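You operate a simulated robot arm through the tools that you are given. There is no shell and no other tool.

You are at the controls of a simulated robot arm. One attempt, no reset.

JOB
Put things in order on the top of the workbench. At the end: the grey sleeve (marked "40") from the top of the workbench stands where the blue box (marked "BULB") stood; the grey block from the top of the workbench stands where the grey sleeve stood; the silver tin (marked "GREASE") from the top of the workbench is in the silver steel basket; the blue box is in the grey tray; whatever was shut is shut again. Leave all else as you found it, and nothing knocked over. Set down upright: tin.

It is judged by the outcome, as a careful person would: the job done as asked, and still so three seconds after it is handed in. It fails if anything else is knocked over, pushed out of place, dropped, spilled or broken.

ROBOT AND FRAMES
A 6-joint arm with a two-finger parallel gripper, fixed in place. Base frame: the origin is at the foot of the arm, x ahead of it, y to its left, z up; the work surface is at about z = 0. Lengths are in m, angles in rad, forces in N, time in s.
With the tool pointing down near the work surface it reaches from about 0.18 to 0.46 m from the base axis. Its first joint turns from -1.222 to 1.222 rad. Payload 1.9 kg.
Tool frame: the origin (TCP) lies between the finger pads and is the grasp point; the fingertips stand 0.023 m ahead of it; z points along the fingers, y is the line along which they close. Largest opening 0.094 m; finger width 0.038, thickness 0.01; the body of the gripper, 0.054 by 0.096 m, starts 0.039 m behind the TCP.
Orientation is that of the tool frame in the base frame, as a unit quaternion [w, x, y, z]. With the fingers straight down and closing along the base's y, the tool's x points along the base's -x, its y along +y and its z along -z.

CONTROLS
- The arm moves only by the tool move_arm. Its argument "commands" is one flat list of numbers, 7 for each row, row after row: the turn, a rotation vector about the base's x, y, z in rad, then the shift along the base's x, y, z in cm, then the finger opening in cm, from 0 to 9.4. In form: [ax, ay, az, tx, ty, tz, claw, ax, ay, az, tx, ty, tz, claw, ...]. A call has 1 to 20 rows; each row shifts and turns the commanded pose from where the row before left it. Each row takes 0.2 s and may step no farther than 0.05 m and 0.15 rad from the row before; otherwise, or with a gripper value out of range, the whole call is refused. A pose out of reach is approached as far as the arm can. The call stops where the force on the tool passes 40 N (or 10 N more than at its start, if that is more) or the arm is blocked; 0.2 s more then pass. The fingers move at their own pace (about 0.108 m/s each) and stop on an object; they squeeze with about 40 N. The grip force told is the motor's: it shows also when the fingers shut on nothing. Time passes only in rows, and 0.2 s behind the last, so rows that do not move let the fingers close. The reply holds the time, the measured pose of the TCP, the force on the tool along the base axes, the opening and the grip force, in the units named above and with some noise, with the torque about the TCP (base axes, N m) and any sound that the robot's microphone picked up.
- Cameras (640 x 400 px; columns grow to the right, rows downward): "scene" is fixed at [0.0786, 0.3321, 0.4073]; the picture's right is [-0.66, -0.75, 0.00], its down [-0.52, 0.46, -0.72] and it looks along [0.54, -0.48, -0.69] (base axes); focal length 214 px, centre (320, 200). "wrist" rides on the gripper at [0.086, 0.016, -0.074] in the tool frame; the picture's right is [-0.18, 0.98, 0.00], its down [-0.58, -0.11, -0.81] and it looks along [-0.79, -0.15, 0.59] (tool axes); focal length 243 px, centre (320, 200). There is no depth. A picture from a camera that has moved, and an enlarged one, comes with that camera's place and axes in the base frame and with its lens. The place of the scene camera against the robot may be out by one fixed shift of up to 0.025 m in any direction.
- grab_frame(camera): a new picture of that camera. No time passes.
- enlarge(camera, box): a new picture of the part [left, top, right, bottom] of that camera's present view, enlarged. No time passes.
- job_done(): hands the job in; it is judged then, once.

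Nothing tells you positions but the pictures and the camera data. Unless the task says otherwise, let go and move clear before handing in.

The tools are called after "Request:" as a command line: name --argument value ..., lists and objects as JSON in quotes. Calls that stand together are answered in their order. move_arm: Moves the arm, as the interface text tells. Its arguments: {"type":"object","properties":{"commands":{"type":"array","items":{"type":"number"}}},"required":["commands"]} The other tools are called the same way: grab_frame (camera) takes a picture; enlarge (camera, box) takes an enlarged picture of a part of a camera's view; job_done () hands the job in.

At the start:

```text
t: 0.0
ee_pos: [0.2851, -0.0045, 0.3035]
orientation: [0.0, 0.0, 1.0, 0.0]
force: [0.2, 0.0, 0.4]
wrist_torque: [0.0, -0.02, 0.01]
width: 0.0941
gripper_force: 0.1
```

scene: 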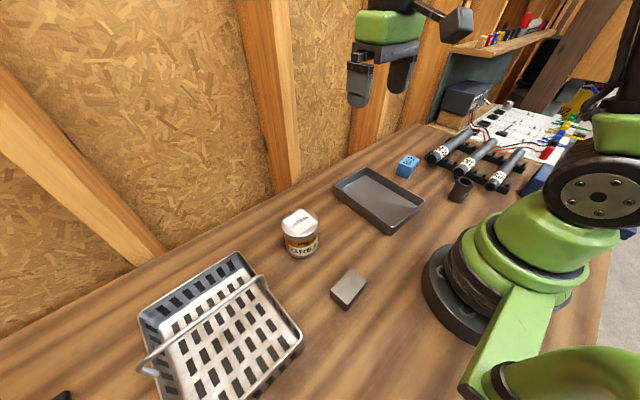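
wrist: 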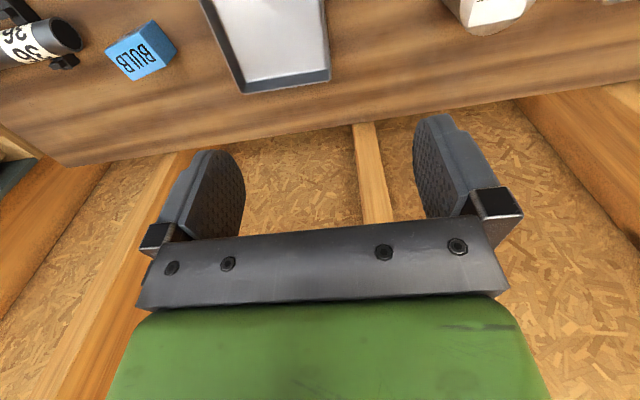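

I see a workbench with a steel basket, a tin, a grey block, a grey tray, a blue box and a few dark tubes on stands, with a short dark sleeve near them. I'll look closer before moving.

Request:
enlarge --camera "scene" --box '[380, 100, 560, 220]'

Request:
enlarge --camera "scene" --box '[260, 150, 440, 320]'

Request:
enlarge --camera "scene" --box '[40, 230, 320, 400]'

```text
3.33 times, centred on (470, 160) of scene
camera zoom: at [0.0786, 0.3321, 0.4073], right [-0.66, -0.75, 0.0], down [-0.52, 0.46, -0.72], along [0.54, -0.48, -0.69], focal length 715 px, centre (-180, 333)
```

zoom: 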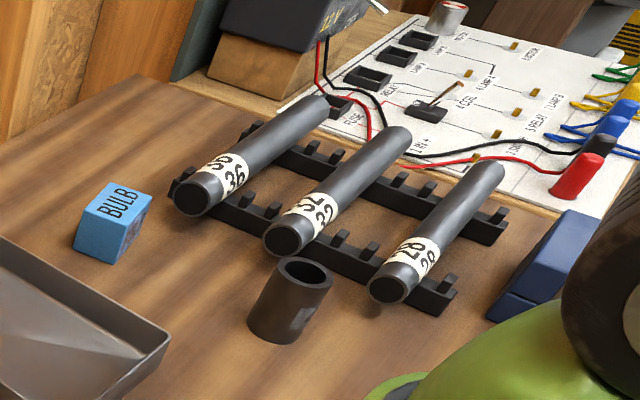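

```text
2.35 times, centred on (350, 235) of scene
camera zoom: at [0.0786, 0.3321, 0.4073], right [-0.66, -0.75, 0.0], down [-0.52, 0.46, -0.72], along [0.54, -0.48, -0.69], focal length 505 px, centre (249, 118)
```

zoom: 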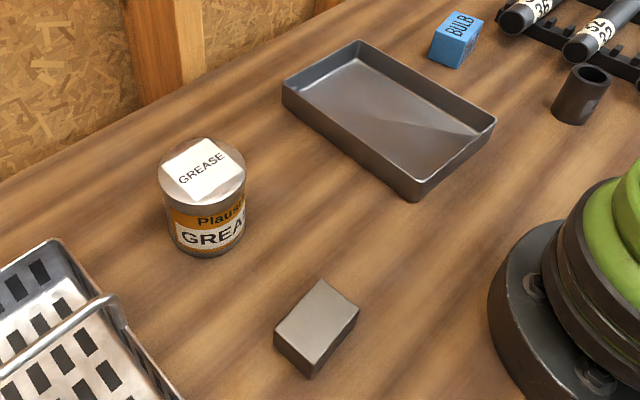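

```text
2.29 times, centred on (180, 315) of scene
camera zoom: at [0.0786, 0.3321, 0.4073], right [-0.66, -0.75, 0.0], down [-0.52, 0.46, -0.72], along [0.54, -0.48, -0.69], focal length 490 px, centre (640, -63)
```

zoom: 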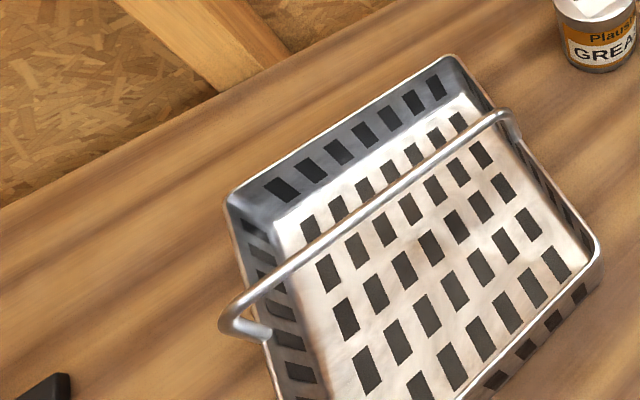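

The layout is clear. My rough estimates are: blue box near (0.30, -0.25), sleeve near (0.15, -0.25) in front of the pipes, tray near (0.29, -0.07), tin near (0.30, 0.18), block near (0.17, 0.18), and basket near (0.25, 0.38). I'll move the wrist camera over the right side for accurate positions.

Request:
move_arm --commands '[0, 0, -0.133, -1.5, -1.5, -0.4, 9.4, 0, 0, -0.133, -1.5, -1.5, -0.4, 9.4, 0, 0, -0.133, -1.5, -1.5, -0.4, 9.4, 0, 0, -0.133, -1.5, -1.5, -0.4, 9.4, 0, 0, -0.133, -1.5, -1.5, -0.4, 9.4, 0, 0, -0.133, -1.5, -1.5, -0.4, 9.4]'

Request:
grab_frame --camera "wrist"

```text
t: 1.4
ee_pos: [0.1961, -0.0945, 0.281]
orientation: [0.0, 0.391, 0.921, 0.0]
force: [-0.3, 0.0, -0.2]
wrist_torque: [0.02, -0.02, -0.04]
width: 0.0941
gripper_force: 0.1
```

```text
taken
camera wrist: at [0.1475, -0.0208, 0.3552], right [0.83, 0.55, 0.0], down [0.33, -0.49, 0.81], along [0.45, -0.67, -0.59], focal length 243 px, centre (320, 200)
```

wrist: 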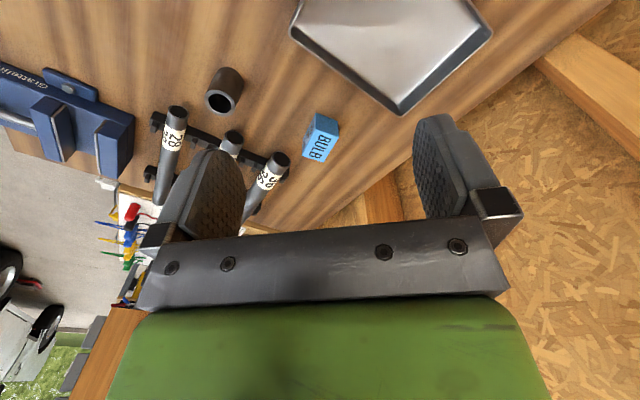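

The sleeve, pipes, blue box and tray are all in the wrist view. I'll enlarge it to read the marks and measure.

Request:
enlarge --camera "wrist" --box '[140, 40, 360, 210]'

Request:
enlarge --camera "wrist" --box '[280, 0, 510, 130]'

```text
2.35 times, centred on (250, 125) of wrist
camera zoom: at [0.1475, -0.0208, 0.3552], right [0.83, 0.55, 0.0], down [0.33, -0.49, 0.81], along [0.45, -0.67, -0.59], focal length 571 px, centre (485, 376)
```

zoom: 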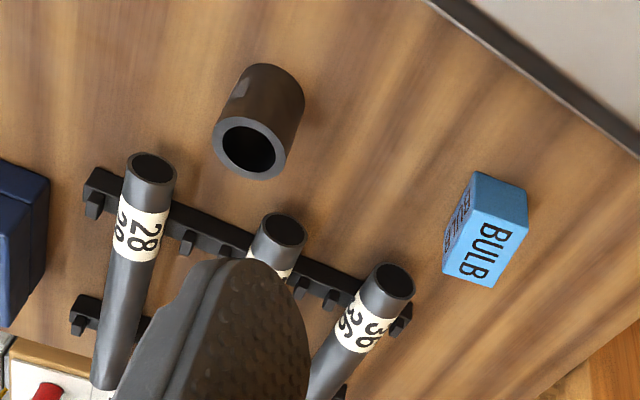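

```text
2.78 times, centred on (395, 65) of wrist
camera zoom: at [0.1475, -0.0208, 0.3552], right [0.83, 0.55, 0.0], down [0.33, -0.49, 0.81], along [0.45, -0.67, -0.59], focal length 675 px, centre (111, 576)
```

zoom: 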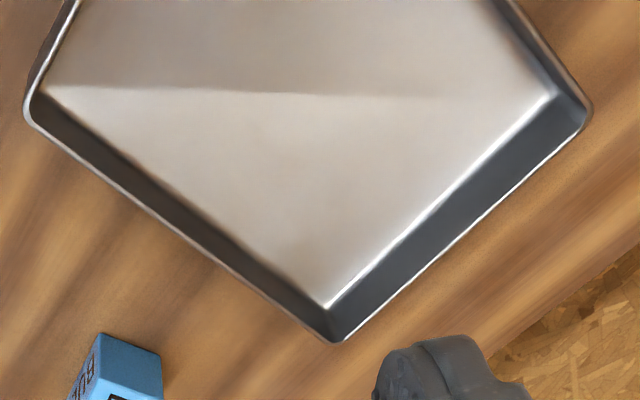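

The blue box measures about 0.038 × 0.063 × 0.041 m, centred near (0.302, -0.252) and turned about 0.19 rad. The sleeve is near (0.139, -0.248), about 0.044 across and 0.058 tall. The tray is centred near (0.282, -0.072). I'll go above the blue box and check again.

Request:
move_arm --commands '[0, 0, -0.1156, 2.12, -3.15, -2.4, 9.4, 0, 0, -0.1156, 2.12, -3.15, -2.4, 9.4, 0, 0, -0.1156, 2.12, -3.15, -2.4, 9.4, 0, 0, -0.1156, 2.12, -3.15, -2.4, 9.4, 0, 0, -0.1156, 2.12, -3.15, -2.4, 9.4, 0, 0, 0, 0, 0, 0, 9.4]'

Request:
grab_frame --camera "wrist"

Request:
grab_frame --camera "scene"

```text
t: 2.8
ee_pos: [0.3023, -0.2527, 0.1588]
orientation: [0.0, 0.637, 0.771, 0.0]
force: [0.5, 0.1, 0.3]
wrist_torque: [-0.01, -0.03, 0.02]
width: 0.0938
gripper_force: 0.0
```

```text
taken
camera wrist: at [0.3019, -0.1646, 0.2333], right [1.0, 0.01, 0.0], down [0.0, -0.59, 0.81], along [0.01, -0.81, -0.59], focal length 243 px, centre (320, 200)
```

wrist: 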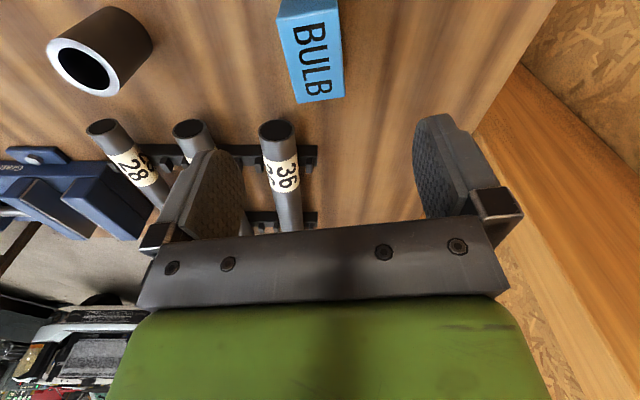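

```text
taken
```

scene: 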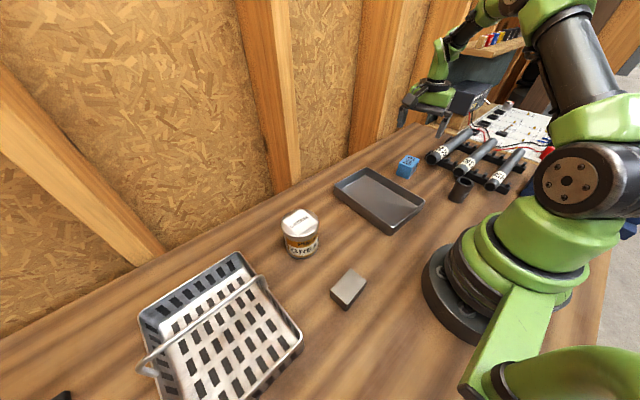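

The gripper is above the box. I'll enlarge for an accurate fix.

Request:
enlarge --camera "wrist" --box '[230, 0, 390, 110]'

Request:
enlarge --camera "wrist" --box '[30, 0, 230, 130]'

```text
3.64 times, centred on (310, 55) of wrist
camera zoom: at [0.3019, -0.1646, 0.2333], right [1.0, 0.01, 0.0], down [0.0, -0.59, 0.81], along [0.01, -0.81, -0.59], focal length 882 px, centre (356, 727)
```

zoom: 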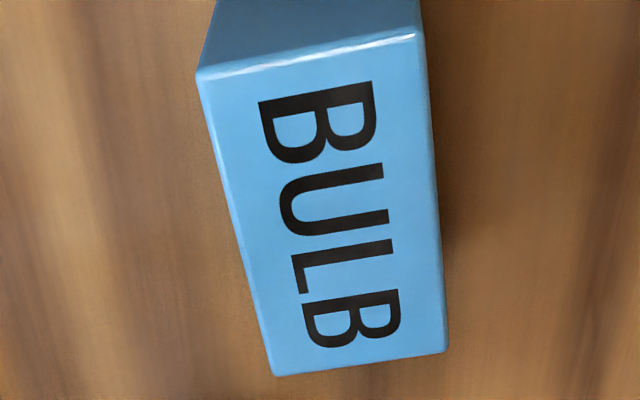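

```text
3.08 times, centred on (130, 65) of wrist
camera zoom: at [0.3019, -0.1646, 0.2333], right [1.0, 0.01, 0.0], down [0.0, -0.59, 0.81], along [0.01, -0.81, -0.59], focal length 746 px, centre (905, 615)
```

zoom: 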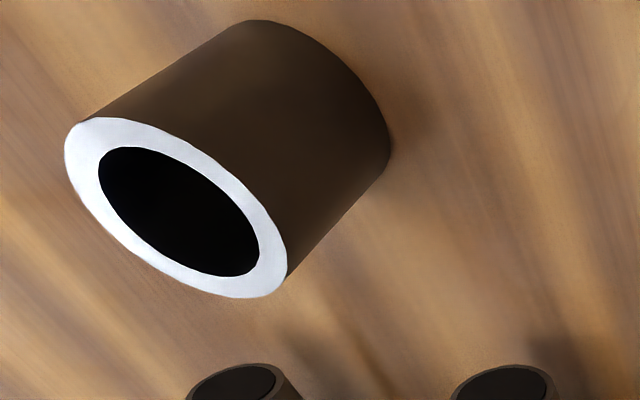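

Refined, the box centre is about (0.299, -0.2526) with its short axis turned about 0.165 rad. The sleeve is confirmed at (0.139, -0.2475). I'll go down and grip the box.

Request:
move_arm --commands '[0, 0, -0.02, -0.33, 0, -3.0, 7.5, 0, 0, 0, 0, 0, -3.0, 7.5, 0, 0, 0, 0, 0, -3.0, 7.5, 0, 0, 0, 0, 0, -2.5, 7.5, 0, 0, 0, 0, 0, -1.5, 7.5, 0, 0, 0, 0, 0, 0, 7.5]'

Request:
grab_frame --camera "wrist"

```text
t: 4.2
ee_pos: [0.2982, -0.2511, 0.0295]
orientation: [0.0, 0.643, 0.766, 0.0]
force: [0.4, 0.0, -0.6]
wrist_torque: [-0.01, 0.01, -0.01]
width: 0.0749
gripper_force: 0.0
```

```text
taken
camera wrist: at [0.3002, -0.163, 0.1041], right [1.0, -0.01, 0.0], down [-0.01, -0.59, 0.81], along [-0.01, -0.81, -0.59], focal length 243 px, centre (320, 200)
```

wrist: 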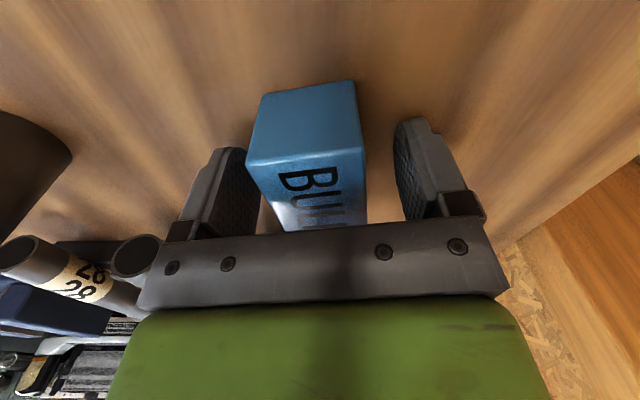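

The fingers straddle the box, so I'll close on it and lift.

Request:
move_arm --commands '[0, 0, 0, 0, 0, 0, 2.0, 0, 0, 0, 0, 0, 0, 2.0, 0, 0, 0, 0, 0, 0, 2.0, 0, 0, 0, 0, 0, 2.0, 2.0, 0, 0, 0, 0, 0, 4.0, 2.0, 0, 0, 0, 0, 0, 4.0, 2.0]'

Request:
grab_frame --camera "wrist"

```text
t: 5.6
ee_pos: [0.2982, -0.2515, 0.1288]
orientation: [0.0, 0.643, 0.766, 0.001]
force: [0.1, 0.6, -0.3]
wrist_torque: [0.01, 0.03, 0.0]
width: 0.0198
gripper_force: 0.0
```

```text
taken
camera wrist: at [0.2996, -0.163, 0.2047], right [1.0, -0.01, 0.0], down [-0.01, -0.59, 0.81], along [-0.01, -0.81, -0.59], focal length 243 px, centre (320, 200)
```

wrist: 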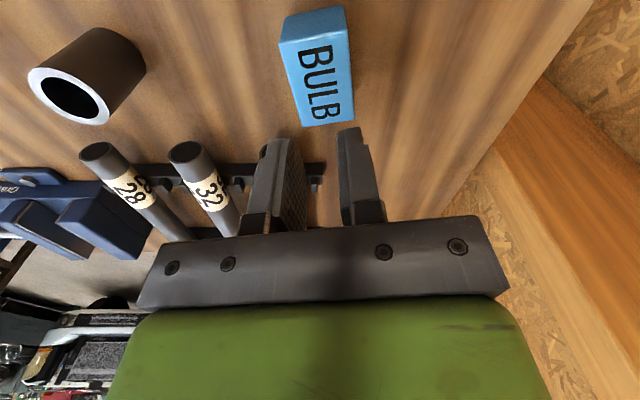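

The box stayed on the bench: the fingers read 2 cm with no grip force, so the grasp slipped. I'll check where the box is now.

Request:
enlarge --camera "wrist" --box '[230, 0, 390, 140]'

Request:
enlarge --camera "scene" --box '[380, 100, 560, 220]'

```text
2.86 times, centred on (310, 70) of wrist
camera zoom: at [0.2996, -0.163, 0.2047], right [1.0, -0.01, 0.0], down [-0.01, -0.59, 0.81], along [-0.01, -0.81, -0.59], focal length 693 px, centre (349, 571)
```

zoom: 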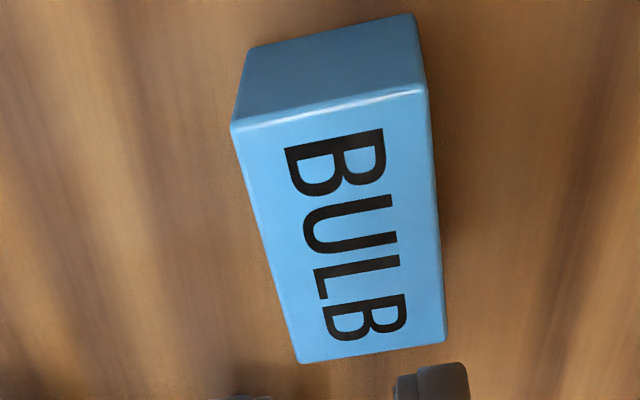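

```text
3.33 times, centred on (470, 160) of scene
camera zoom: at [0.0786, 0.3321, 0.4073], right [-0.66, -0.75, 0.0], down [-0.52, 0.46, -0.72], along [0.54, -0.48, -0.69], focal length 715 px, centre (-180, 333)
```

zoom: 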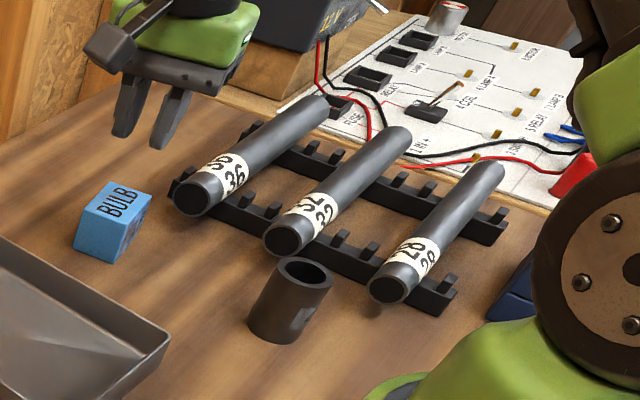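

The box has not moved: its centre still measures (0.2997, -0.253). I'll regrip with a full close command and check the grip force before lifting.

Request:
move_arm --commands '[0, 0, 0, 0.15, -0.15, 0, 7.5, 0, 0, 0, 0, 0, 0, 7.5, 0, 0, 0, 0, 0, -4.0, 7.5, 0, 0, 0, 0, 0, -4.0, 7.5, 0, 0, 0, 0, 0, -2.3, 7.5, 0, 0, 0, 0, 0, 0, 7.5, 0, 0, 0, 0, 0, 0, 0, 0, 0, 0, 0, 0, 0, 0, 0, 0, 0, 0, 0, 0, 0]'

Request:
grab_frame --camera "wrist"

```text
t: 7.6
ee_pos: [0.2996, -0.2541, 0.0261]
orientation: [0.0, 0.643, 0.766, 0.0]
force: [-0.6, 0.8, 0.2]
wrist_torque: [-0.01, -0.02, -0.01]
width: 0.0414
gripper_force: 40.0
```

```text
taken
camera wrist: at [0.3016, -0.165, 0.101], right [1.0, -0.01, 0.0], down [-0.01, -0.59, 0.81], along [-0.01, -0.81, -0.59], focal length 243 px, centre (320, 200)
```

wrist: 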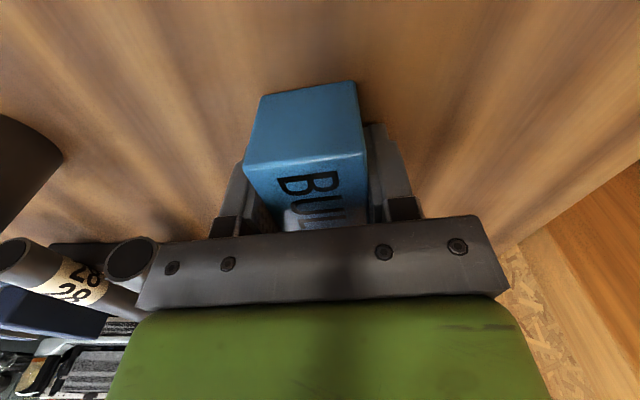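

The box is gripped at 0.0414 m with 40 N. I'll lift it gently and check it holds.

Request:
move_arm --commands '[0, 0, 0, 0, 0, 1.0, 0, 0, 0, 0, 0, 0, 1.5, 0, 0, 0, 0, 0, 0, 1.5, 0]'

Request:
grab_frame --camera "wrist"

```text
t: 8.4
ee_pos: [0.2998, -0.2533, 0.0649]
orientation: [0.0, 0.642, 0.766, 0.0]
force: [0.0, -0.2, -1.1]
wrist_torque: [0.06, 0.0, 0.02]
width: 0.0414
gripper_force: 40.3
```

```text
taken
camera wrist: at [0.3012, -0.1648, 0.1412], right [1.0, -0.01, 0.0], down [-0.01, -0.59, 0.81], along [-0.01, -0.81, -0.59], focal length 243 px, centre (320, 200)
```

wrist: 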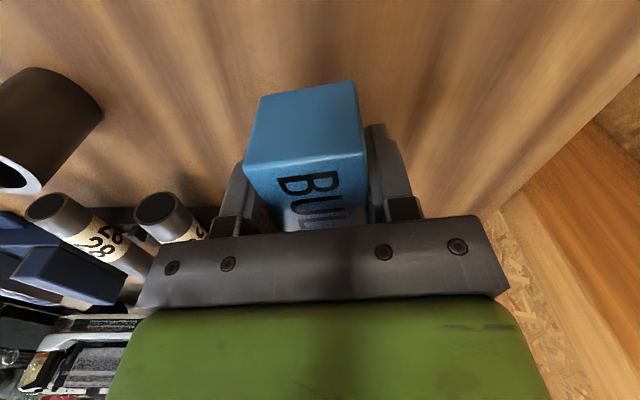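

It's holding. I'll raise it, carry it over the tray and look before lowering.

Request:
move_arm --commands '[0, 0, 0, 0, 0, 3.8, 0, 0, 0, 0, 0, 0, 3.8, 0, 0, 0, 0, -0.37, 4.45, 0, 0, 0, 0, 0, -0.37, 4.45, 0, 0, 0, 0, 0, -0.37, 4.45, 0, 0, 0, 0, 0, -0.37, 4.45, 0, 0, 0, 0, 0, 0, 0, 0, 0]'

Request:
grab_frame --camera "wrist"

Request:
grab_frame --camera "scene"

```text
t: 10.0
ee_pos: [0.2842, -0.0751, 0.1431]
orientation: [0.001, 0.643, 0.766, 0.001]
force: [0.7, -0.3, -1.3]
wrist_torque: [-0.01, 0.01, -0.03]
width: 0.0413
gripper_force: 40.4
```

```text
taken
camera wrist: at [0.2855, 0.0136, 0.2181], right [1.0, -0.01, 0.0], down [-0.01, -0.59, 0.81], along [-0.01, -0.81, -0.59], focal length 243 px, centre (320, 200)
```

wrist: 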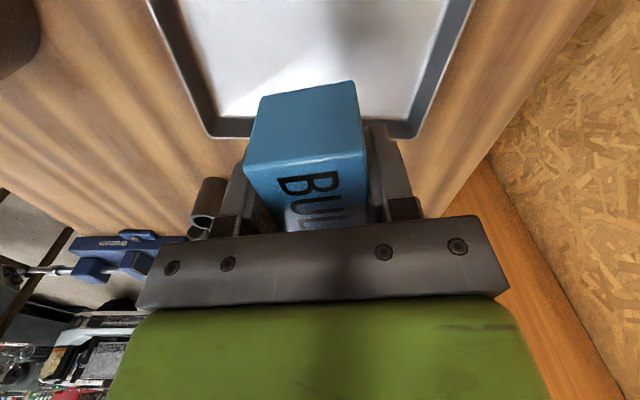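

```text
taken
```

scene: 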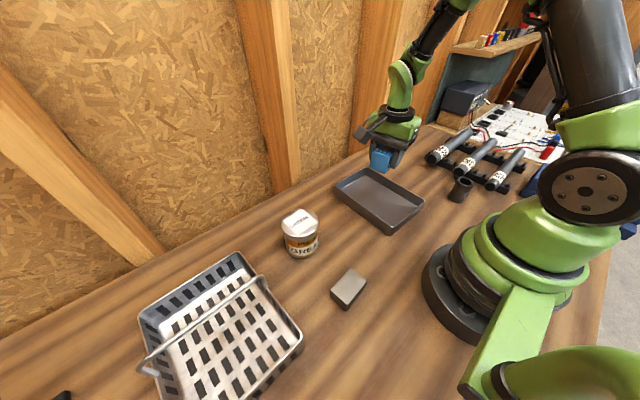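

The tray's far wall is at y ≈ -0.14 and it spans x from 0.175 to 0.38. The box is centred over it, so I'll lower it.

Request:
move_arm --commands '[0, 0, 0, -0.3, 0.1, -3.5, 0, 0, 0, 0, -0.3, 0, -3.5, 0, 0, 0, 0, 0, 0, -2.5, 0, 0, 0, 0, 0, 0, -1.0, 0, 0, 0, 0, 0, 0, -0.5, 0, 0, 0, 0, 0, 0, 0, 0]'

Request:
grab_frame --camera "wrist"

Request:
enlarge --camera "scene" --box '[310, 100, 470, 240]'

```text
t: 11.4
ee_pos: [0.2797, -0.0741, 0.0323]
orientation: [0.0, 0.643, 0.766, 0.0]
force: [-0.9, 0.5, -1.9]
wrist_torque: [-0.01, 0.01, -0.01]
width: 0.0414
gripper_force: 40.2
```

```text
taken
camera wrist: at [0.28, 0.0135, 0.1075], right [1.0, -0.01, 0.0], down [-0.01, -0.59, 0.81], along [-0.01, -0.81, -0.59], focal length 243 px, centre (320, 200)
```

wrist: 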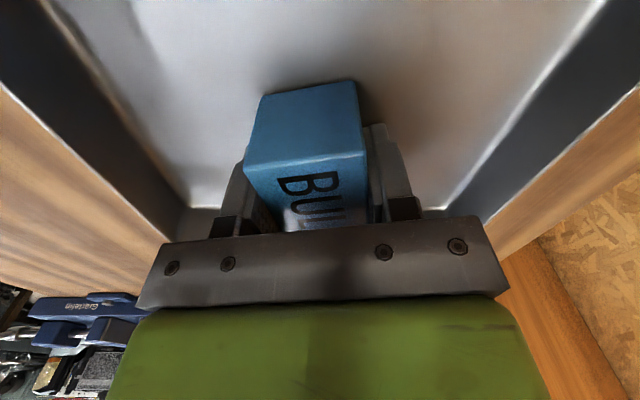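

```text
2.86 times, centred on (390, 170) of scene
camera zoom: at [0.0786, 0.3321, 0.4073], right [-0.66, -0.75, 0.0], down [-0.52, 0.46, -0.72], along [0.54, -0.48, -0.69], focal length 613 px, centre (120, 286)
```

zoom: 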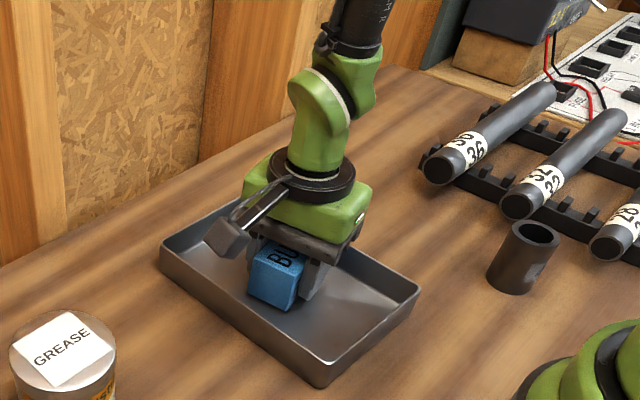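

The box is just above the tray floor, so I'll ease it down in small steps and watch the force.

Request:
move_arm --commands '[0, 0, 0, 0, 0, -0.15, 0, 0, 0, 0, 0, 0, -0.15, 0]'

```text
t: 12.0
ee_pos: [0.2783, -0.0739, 0.0307]
orientation: [0.001, 0.643, 0.765, 0.001]
force: [0.8, -0.7, -1.5]
wrist_torque: [0.02, 0.0, 0.0]
width: 0.0417
gripper_force: 39.9
```

Request:
move_arm --commands '[0, 0, 0, 0, 0, -0.1, 0, 0, 0, 0, 0, 0, -0.1, 0]'

```text
t: 12.6
ee_pos: [0.2793, -0.0745, 0.0309]
orientation: [0.0, 0.644, 0.765, 0.0]
force: [-2.8, 0.8, 8.7]
wrist_torque: [-0.05, 0.04, -0.01]
width: 0.0415
gripper_force: 40.4
stopped in row 2: the force on the tool passed its limit at 41 N (the readings are from after the stop); the commanded pose is now the measured one
```

The force shows the box is on the tray floor. I'll release it and back straight up.

Request:
move_arm --commands '[0, 0, 0, 0, 0, 0, 4.6, 0, 0, 0, 0, 0, 0, 6.5, 0, 0, 0, 0, 0, 0, 6.5, 0, 0, 0, 0, 0, 2.0, 6.5, 0, 0, 0, 0, 0, 4.0, 6.5, 0, 0, 0, 0, 0, 4.5, 6.5, 0, 0, 0, 0, 0, 0, 6.5]'

Request:
grab_frame --camera "wrist"

Request:
enlarge --camera "scene" --box '[310, 100, 490, 240]'

```text
t: 14.2
ee_pos: [0.2789, -0.074, 0.1348]
orientation: [-0.001, 0.644, 0.765, 0.0]
force: [0.5, 0.2, -0.4]
wrist_torque: [0.01, 0.02, -0.01]
width: 0.0652
gripper_force: 0.1
```

```text
taken
camera wrist: at [0.2799, 0.0144, 0.2095], right [1.0, -0.01, 0.0], down [-0.01, -0.59, 0.81], along [-0.01, -0.81, -0.59], focal length 243 px, centre (320, 200)
```

wrist: 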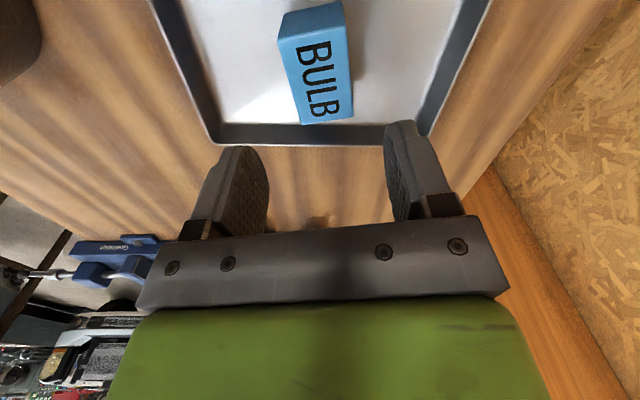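

```text
2.86 times, centred on (400, 170) of scene
camera zoom: at [0.0785, 0.3321, 0.4073], right [-0.66, -0.75, 0.0], down [-0.52, 0.46, -0.72], along [0.54, -0.48, -0.69], focal length 613 px, centre (91, 286)
```

zoom: 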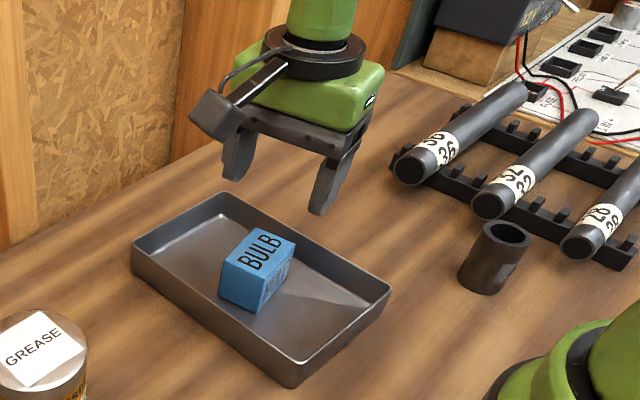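

The blue box sits in the tray. Next I'll move above the sleeve and check alignment.

Request:
move_arm --commands '[0, 0, 0, -2.8, -3.47, 0.5, 7.5, 0, 0, 0, -2.8, -3.47, 0.5, 7.5, 0, 0, 0, -2.8, -3.47, 0.5, 7.5, 0, 0, 0, -2.8, -3.47, 0, 7.5, 0, 0, 0, -2.8, -3.47, 0, 7.5, 0, 0, 0, 0, 0, 0, 7.5]'

Request:
grab_frame --camera "wrist"

Request:
enlarge --camera "wrist" --box '[230, 0, 390, 140]'

```text
t: 15.6
ee_pos: [0.1381, -0.2486, 0.1505]
orientation: [0.0, 0.643, 0.766, 0.0]
force: [-0.4, -0.3, 0.1]
wrist_torque: [0.03, -0.02, 0.04]
width: 0.0751
gripper_force: 0.1
```

```text
taken
camera wrist: at [0.1399, -0.1601, 0.2243], right [1.0, -0.01, 0.0], down [-0.01, -0.59, 0.81], along [-0.01, -0.81, -0.59], focal length 243 px, centre (320, 200)
```

wrist: 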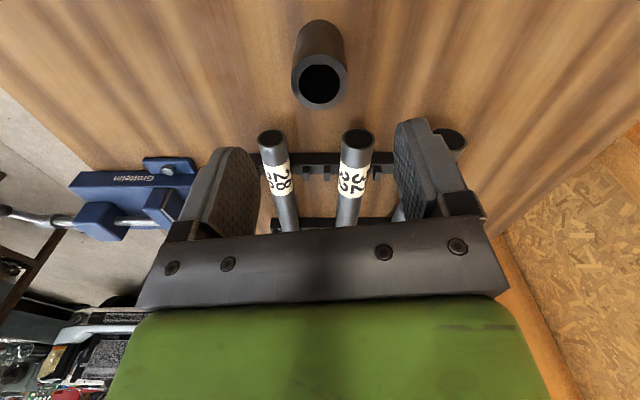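

```text
2.86 times, centred on (310, 70) of wrist
camera zoom: at [0.1399, -0.1601, 0.2243], right [1.0, -0.01, 0.0], down [-0.01, -0.59, 0.81], along [-0.01, -0.81, -0.59], focal length 693 px, centre (349, 571)
```

zoom: 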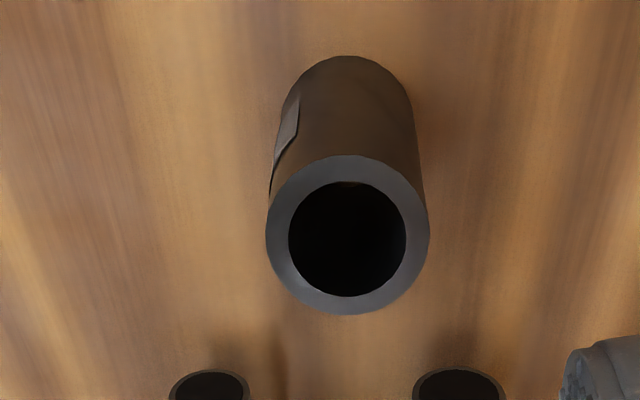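

The sleeve's centre measures (0.1387, -0.247), about 0.04 across and 0.06 tall, and the fingers are clear of the pipe ends. I'll go down and grip it.

Request:
move_arm --commands '[0, 0, 0, 0.05, 0.15, -3.0, 7.5, 0, 0, 0, 0, 0, -3.0, 7.5, 0, 0, 0, 0, 0, -3.0, 7.5, 0, 0, 0, 0, 0, -2.0, 7.5, 0, 0, 0, 0, 0, -0.85, 7.5, 0, 0, 0, 0, 0, 0, 7.5, 0, 0, 0, 0, 0, 0, 0, 0, 0, 0, 0, 0, 0, 0, 0, 0, 0, 0, 0, 0, 0]'

Request:
grab_frame --camera "wrist"

```text
t: 17.6
ee_pos: [0.1392, -0.2463, 0.031]
orientation: [0.0, 0.643, 0.766, 0.0]
force: [0.2, -0.3, 0.4]
wrist_torque: [0.02, 0.0, 0.01]
width: 0.0456
gripper_force: 39.5
```

```text
taken
camera wrist: at [0.1411, -0.1584, 0.1058], right [1.0, -0.01, 0.0], down [-0.01, -0.59, 0.81], along [-0.01, -0.81, -0.59], focal length 243 px, centre (320, 200)
```

wrist: 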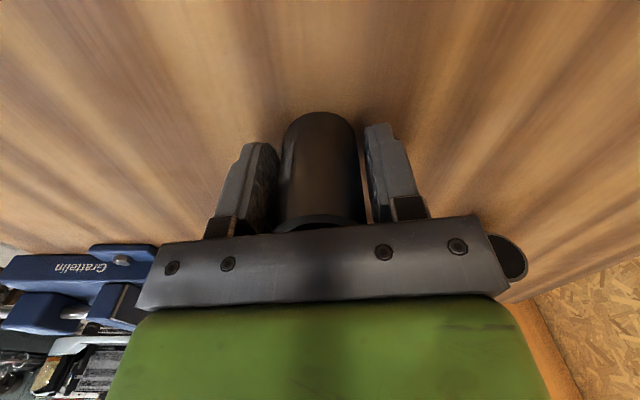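

The sleeve is gripped at 40 N. I'll lift it and carry it to above the blue box's old spot.

Request:
move_arm --commands '[0, 0, 0, 0, 0, 1.5, 0, 0, 0, 0, 0, 0, 3.5, 0, 0, 0, 0, 0, 0, 4.0, 0, 0, 0, 0, 0, 0, 3.5, 0, 0, 0, 0, 4.0, -0.16, 0, 0, 0, 0, 0, 4.0, -0.16, 0, 0, 0, 0, 0, 4.0, -0.16, 0, 0, 0, 0, 0, 4.0, -0.16, 0, 0, 0, 0, 0, 0, 0, 0, 0]'

Request:
grab_frame --camera "wrist"

Request:
grab_frame --camera "scene"

```text
t: 19.6
ee_pos: [0.299, -0.254, 0.1561]
orientation: [0.001, 0.644, 0.765, 0.0]
force: [0.4, -0.3, -1.8]
wrist_torque: [0.04, -0.01, 0.01]
width: 0.0456
gripper_force: 40.5
```

```text
taken
camera wrist: at [0.3013, -0.165, 0.2311], right [1.0, -0.01, 0.0], down [-0.01, -0.59, 0.81], along [-0.01, -0.81, -0.59], focal length 243 px, centre (320, 200)
```

wrist: 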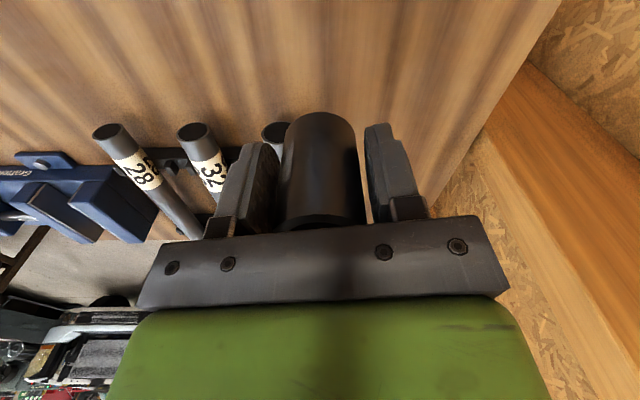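

```text
taken
```

scene: 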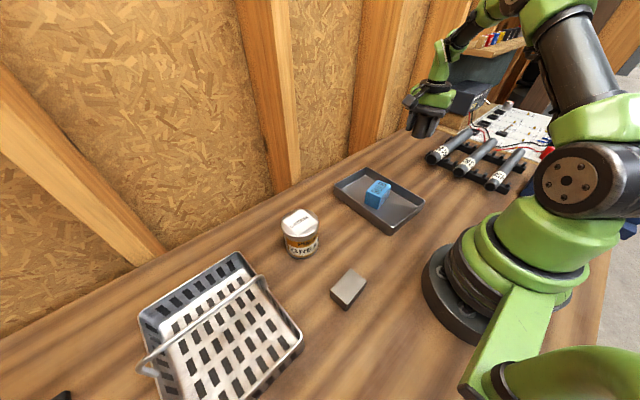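

The sleeve hangs over (0.299, -0.254). I'll lower it to just above the bench, then ease it into contact.

Request:
move_arm --commands '[0, 0, 0, 0.05, 0.1, -4.0, 0, 0, 0, 0, 0, 0, -4.0, 0, 0, 0, 0, 0, 0, -2.5, 0, 0, 0, 0, 0, 0, -1.3, 0, 0, 0, 0, 0, 0, -0.3, 0, 0, 0, 0, 0, 0, 0, 0]'

Request:
grab_frame --camera "wrist"

```text
t: 21.0
ee_pos: [0.2997, -0.2529, 0.0347]
orientation: [0.001, 0.644, 0.765, 0.0]
force: [-1.1, -0.1, -2.7]
wrist_torque: [0.02, -0.03, 0.01]
width: 0.0453
gripper_force: 39.5
```

```text
taken
camera wrist: at [0.3016, -0.1635, 0.1097], right [1.0, -0.01, 0.0], down [-0.01, -0.59, 0.81], along [-0.01, -0.81, -0.59], focal length 243 px, centre (320, 200)
```

wrist: 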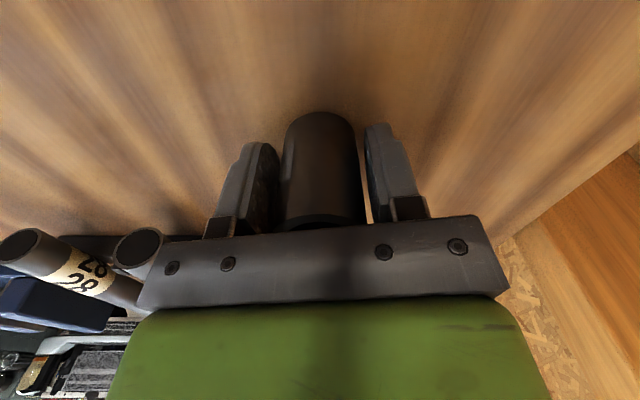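

Request:
move_arm --commands '[0, 0, 0, 0, 0, -0.1, 0, 0, 0, 0, 0, 0, -0.1, 0, 0, 0, 0, 0, 0, -0.1, 0]'

```text
t: 21.8
ee_pos: [0.2985, -0.2521, 0.032]
orientation: [0.0, 0.643, 0.766, 0.0]
force: [-1.3, 0.3, -3.2]
wrist_torque: [-0.01, 0.0, 0.0]
width: 0.0452
gripper_force: 39.7
```

Still no contact, so I'll keep going in smaller steps.

Request:
move_arm --commands '[0, 0, 0, 0, 0, -0.05, 0, 0, 0, 0, 0, 0, -0.05, 0]'

```text
t: 22.4
ee_pos: [0.3002, -0.2518, 0.0319]
orientation: [0.0, 0.644, 0.765, 0.001]
force: [-3.4, 1.9, 7.2]
wrist_torque: [-0.17, 0.16, -0.06]
width: 0.0455
gripper_force: 39.8
```

The sleeve has touched the bench with about 7 N of upward force. I'll release gently and retreat upward.

Request:
move_arm --commands '[0, 0, 0, 0, 0, 0, 5.0, 0, 0, 0, 0, 0, 0, 6.5, 0, 0, 0, 0, 0, 0, 7.0, 0, 0, 0, 0, 0, 1.5, 7.0, 0, 0, 0, 0, 0, 3.0, 7.0, 0, 0, 0, 0, 0, 4.0, 7.0, 0, 0, 0, 0, 0, 4.0, 7.0, 0, 0, 0, 0, 0, 0, 7.0]'

Request:
grab_frame --camera "wrist"

Request:
enlarge --camera "wrist" --box '[230, 0, 390, 140]'

Request:
enlarge --camera "scene" --box '[320, 100, 560, 240]'

```text
t: 24.2
ee_pos: [0.2993, -0.2506, 0.1552]
orientation: [0.0, 0.643, 0.765, 0.0]
force: [-0.8, 0.5, 1.3]
wrist_torque: [-0.01, 0.03, -0.04]
width: 0.0703
gripper_force: 0.2
```

```text
taken
camera wrist: at [0.3014, -0.163, 0.2305], right [1.0, -0.01, 0.0], down [-0.01, -0.59, 0.81], along [-0.01, -0.81, -0.59], focal length 243 px, centre (320, 200)
```

wrist: 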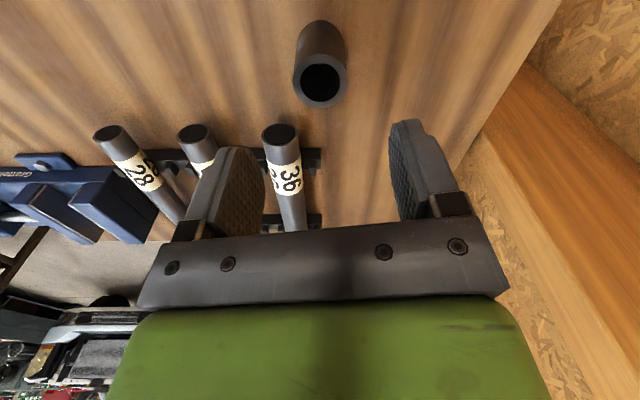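

```text
2.86 times, centred on (310, 70) of wrist
camera zoom: at [0.3014, -0.163, 0.2305], right [1.0, -0.01, 0.0], down [-0.01, -0.59, 0.81], along [-0.01, -0.81, -0.59], focal length 693 px, centre (349, 571)
```

zoom: 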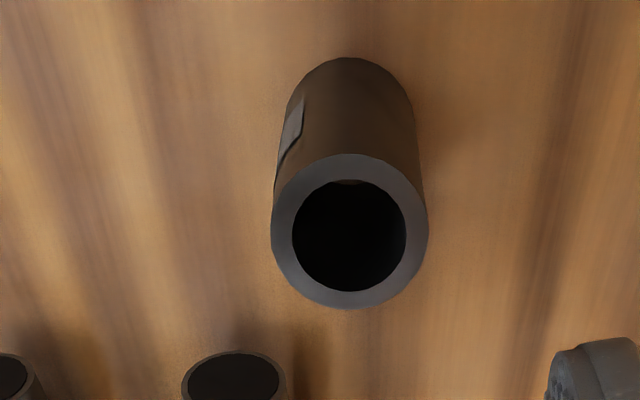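

```text
2.67 times, centred on (440, 170) of scene
camera zoom: at [0.0786, 0.3321, 0.4073], right [-0.66, -0.75, 0.0], down [-0.52, 0.46, -0.72], along [0.54, -0.48, -0.69], focal length 572 px, centre (0, 280)
```

zoom: 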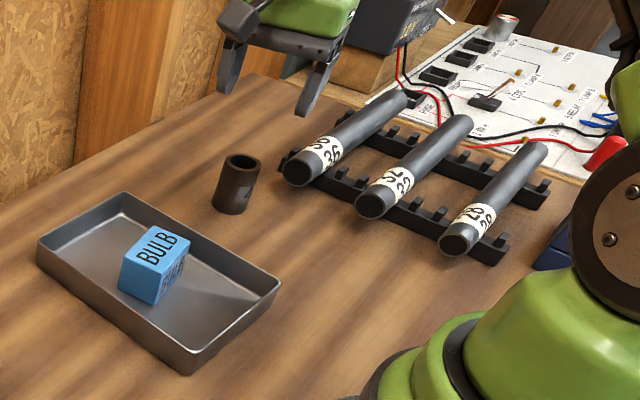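

The sleeve stands upright at about (0.3007, -0.253), the box's old place. Now I'll rise and swing over to look at the block, tin and basket on the left.

Request:
move_arm --commands '[0, 0, 0.1467, -0.9, 2.3, 1.0, 7.0, 0, 0, 0.1467, -0.9, 2.3, 1.0, 7.0, 0, 0, 0.1467, -0.9, 2.3, 1.0, 7.0, 0, 0, 0.1467, -0.9, 2.3, 1.0, 7.0, 0, 0, 0.1467, -0.9, 2.3, 1.0, 7.0, 0, 0, 0.1467, -0.9, 2.3, 1.0, 7.0, 0, 0, 0.1467, -0.9, 2.3, 1.0, 7.0, 0, 0, 0.1467, -0.9, 2.3, 1.0, 7.0, 0, 0, 0.1467, -0.9, 2.3, 1.0, 7.0, 0, 0, 0.1467, -0.9, 2.3, 1.0, 7.0, 0, 0, 0.1467, -0.9, 2.3, 0, 7.0, 0, 0, 0.1467, -0.9, 2.3, 0, 7.0, 0, 0, 0.1467, -0.9, 2.3, 0, 7.0, 0, 0, 0.1467, -0.9, 2.3, 0, 7.0, 0, 0, 0.1467, -0.9, 2.3, 0, 7.0, 0, 0, 0, 0, 0, 0, 9.4]'

Request:
grab_frame --camera "wrist"

Request:
grab_frame --camera "scene"

```text
t: 27.6
ee_pos: [0.1654, 0.0943, 0.2573]
orientation: [0.001, -0.393, 0.92, 0.0]
force: [-0.6, -0.2, 0.1]
wrist_torque: [-0.04, 0.0, 0.0]
width: 0.0938
gripper_force: 0.1
```

```text
taken
camera wrist: at [0.0933, 0.0436, 0.3304], right [-0.58, 0.81, 0.0], down [0.48, 0.34, 0.81], along [0.66, 0.47, -0.59], focal length 243 px, centre (320, 200)
```

wrist: 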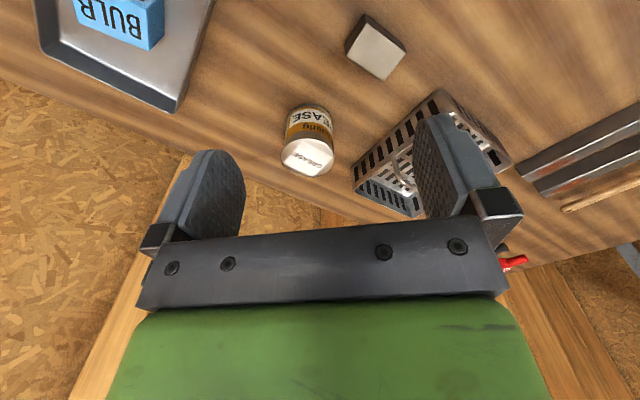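

```text
taken
```

scene: 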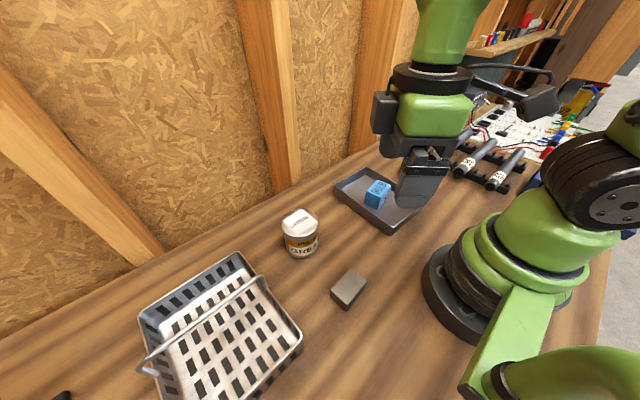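

I can see the block, tin and basket. I'll enlarge to measure them.

Request:
enlarge --camera "wrist" --box '[310, 0, 450, 90]'

Request:
enlarge --camera "wrist" --box '[250, 80, 390, 190]'

Request:
enlarge --camera "wrist" --box '[330, 70, 530, 220]'

```text
4.44 times, centred on (380, 45) of wrist
camera zoom: at [0.0933, 0.0436, 0.3304], right [-0.58, 0.81, 0.0], down [0.48, 0.34, 0.81], along [0.66, 0.47, -0.59], focal length 1078 px, centre (53, 889)
```

zoom: 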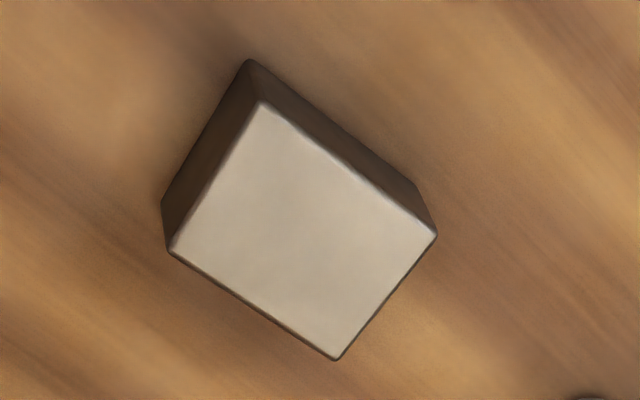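

```text
3.64 times, centred on (320, 135) of wrist
camera zoom: at [0.0933, 0.0436, 0.3304], right [-0.58, 0.81, 0.0], down [0.48, 0.34, 0.81], along [0.66, 0.47, -0.59], focal length 882 px, centre (320, 436)
```

zoom: 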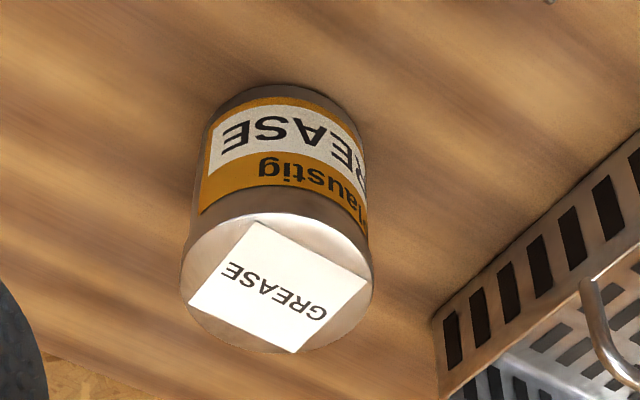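

```text
2.67 times, centred on (430, 145) of wrist
camera zoom: at [0.0933, 0.0436, 0.3304], right [-0.58, 0.81, 0.0], down [0.48, 0.34, 0.81], along [0.66, 0.47, -0.59], focal length 647 px, centre (27, 347)
```

zoom: 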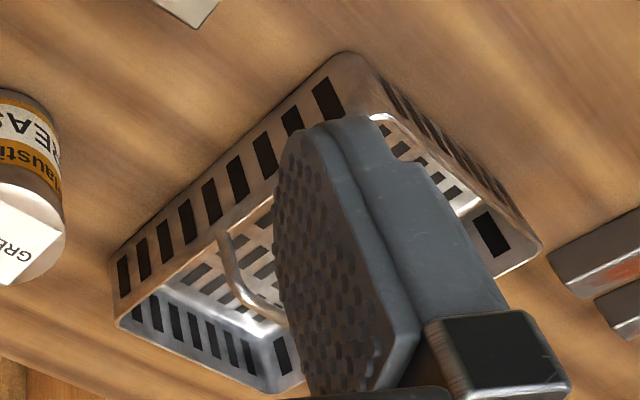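

The block is centred near (0.158, 0.169), about 0.0375 × 0.0575 × 0.03 m, with its short axis about 0.095 rad off x. The tin is near (0.293, 0.167), about 0.073 across and 0.086 tall. I'll move above the block with the fingers across its short side.

Request:
move_arm --commands '[0, 0, 0.1432, -0.12, 1.24, -1.79, 7.5, 0, 0, 0.1432, -0.12, 1.24, -1.79, 7.5, 0, 0, 0.1432, -0.12, 1.24, -1.79, 7.5, 0, 0, 0.1432, -0.12, 1.24, -1.79, 7.5, 0, 0, 0.1432, -0.12, 1.24, -1.79, 7.5, 0, 0, 0.1432, -0.12, 1.24, -1.79, 7.5, 0, 0, 0, 0, 0, 0, 7.5]'

Request:
grab_frame --camera "wrist"

Request:
enlarge --camera "wrist" --box '[240, 0, 400, 110]'

Request:
grab_frame --camera "scene"

```text
t: 29.2
ee_pos: [0.1573, 0.1676, 0.1483]
orientation: [0.0, 0.74, -0.672, 0.0]
force: [0.1, -0.5, 0.7]
wrist_torque: [0.01, 0.03, 0.03]
width: 0.0752
gripper_force: 0.0
```

```text
taken
camera wrist: at [0.1502, 0.0805, 0.2229], right [-1.0, 0.09, 0.0], down [0.05, 0.59, 0.81], along [0.07, 0.8, -0.59], focal length 243 px, centre (320, 200)
```

wrist: 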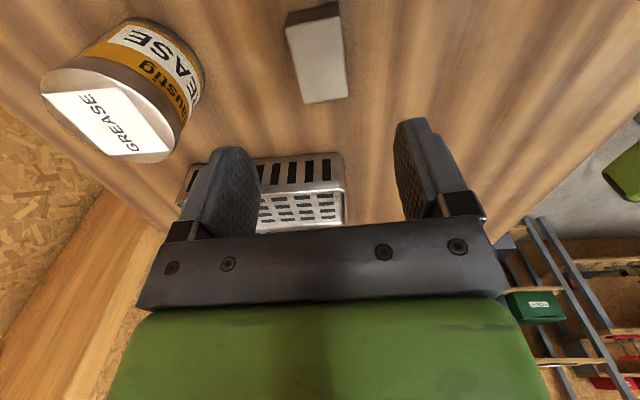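

```text
3.64 times, centred on (320, 55) of wrist
camera zoom: at [0.1502, 0.0805, 0.2229], right [-1.0, 0.09, 0.0], down [0.05, 0.59, 0.81], along [0.07, 0.8, -0.59], focal length 882 px, centre (320, 727)
```

zoom: 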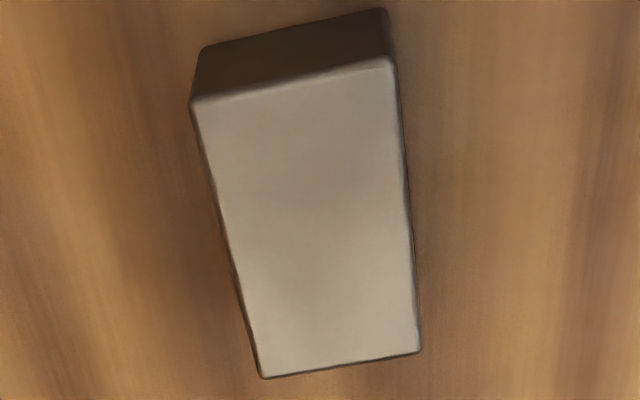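

```text
taken
```

scene: 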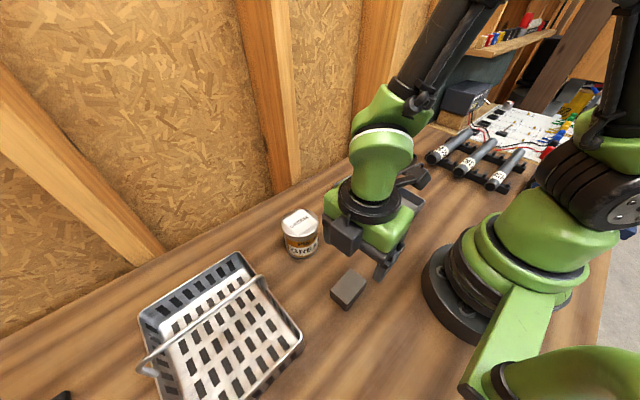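

The block centre is confirmed at (0.1587, 0.1693). I'll go down and grip it.

Request:
move_arm --commands '[0, 0, 0, 0.14, 0.17, -3.5, 7.5, 0, 0, 0, 0, 0, -3.5, 7.5, 0, 0, 0, 0, 0, -3.0, 7.5, 0, 0, 0, 0, 0, -1.7, 7.5, 0, 0, 0, 0, 0, -0.5, 7.5, 0, 0, 0, 0, 0, 0, 7.5, 0, 0, 0, 0, 0, 0, 0, 0, 0, 0, 0, 0, 0, 0, 0, 0, 0, 0, 0, 0, 0]'

Request:
grab_frame --camera "wrist"

```text
t: 31.2
ee_pos: [0.1576, 0.1689, 0.0262]
orientation: [0.0, 0.739, -0.673, 0.0]
force: [-0.1, -0.5, 0.3]
wrist_torque: [0.02, -0.01, 0.0]
width: 0.0397
gripper_force: 39.8
```

```text
taken
camera wrist: at [0.1514, 0.0819, 0.101], right [-1.0, 0.09, 0.0], down [0.06, 0.59, 0.81], along [0.07, 0.8, -0.59], focal length 243 px, centre (320, 200)
```

wrist: 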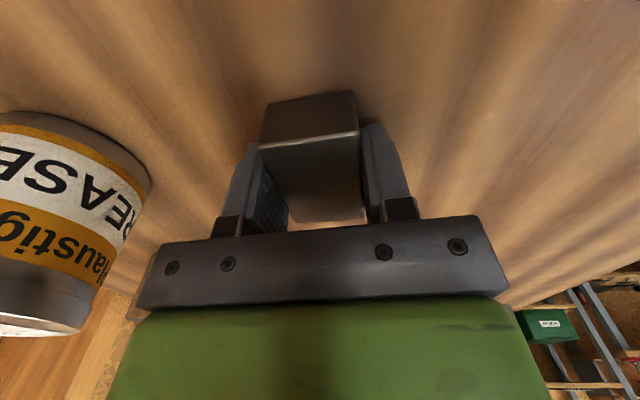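

The block is gripped at 0.0397 m with 40 N. I'll lift it straight up.

Request:
move_arm --commands '[0, 0, 0, 0, 0, 1.0, 0, 0, 0, 0, 0, 0, 2.4, 0, 0, 0, 0, 0, 0, 4, 0, 0, 0, 0, 0, 0, 4, 0, 0, 0, 0, 0, 0, 4, 0, 0, 0, 0, 0, 0, 2, 0, 0, 0, 0, 0, 0, 0, 0]'

Request:
grab_frame --camera "wrist"

```text
t: 32.8
ee_pos: [0.158, 0.1696, 0.2018]
orientation: [0.0, 0.739, -0.673, -0.001]
force: [1.3, 0.6, -6.3]
wrist_torque: [-0.01, 0.0, 0.02]
width: 0.0401
gripper_force: 39.8
```

```text
taken
camera wrist: at [0.1508, 0.082, 0.2757], right [-1.0, 0.09, 0.0], down [0.06, 0.59, 0.81], along [0.07, 0.8, -0.59], focal length 243 px, centre (320, 200)
```

wrist: 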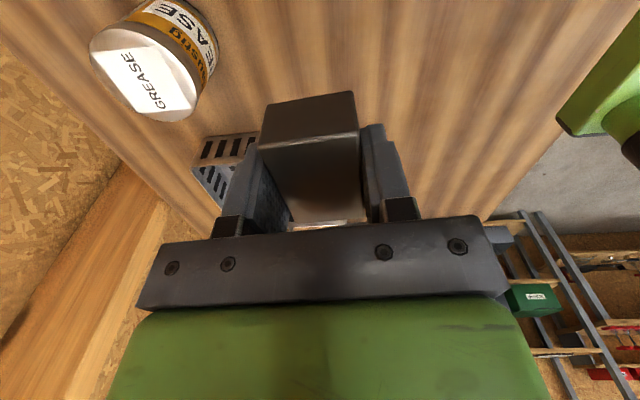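

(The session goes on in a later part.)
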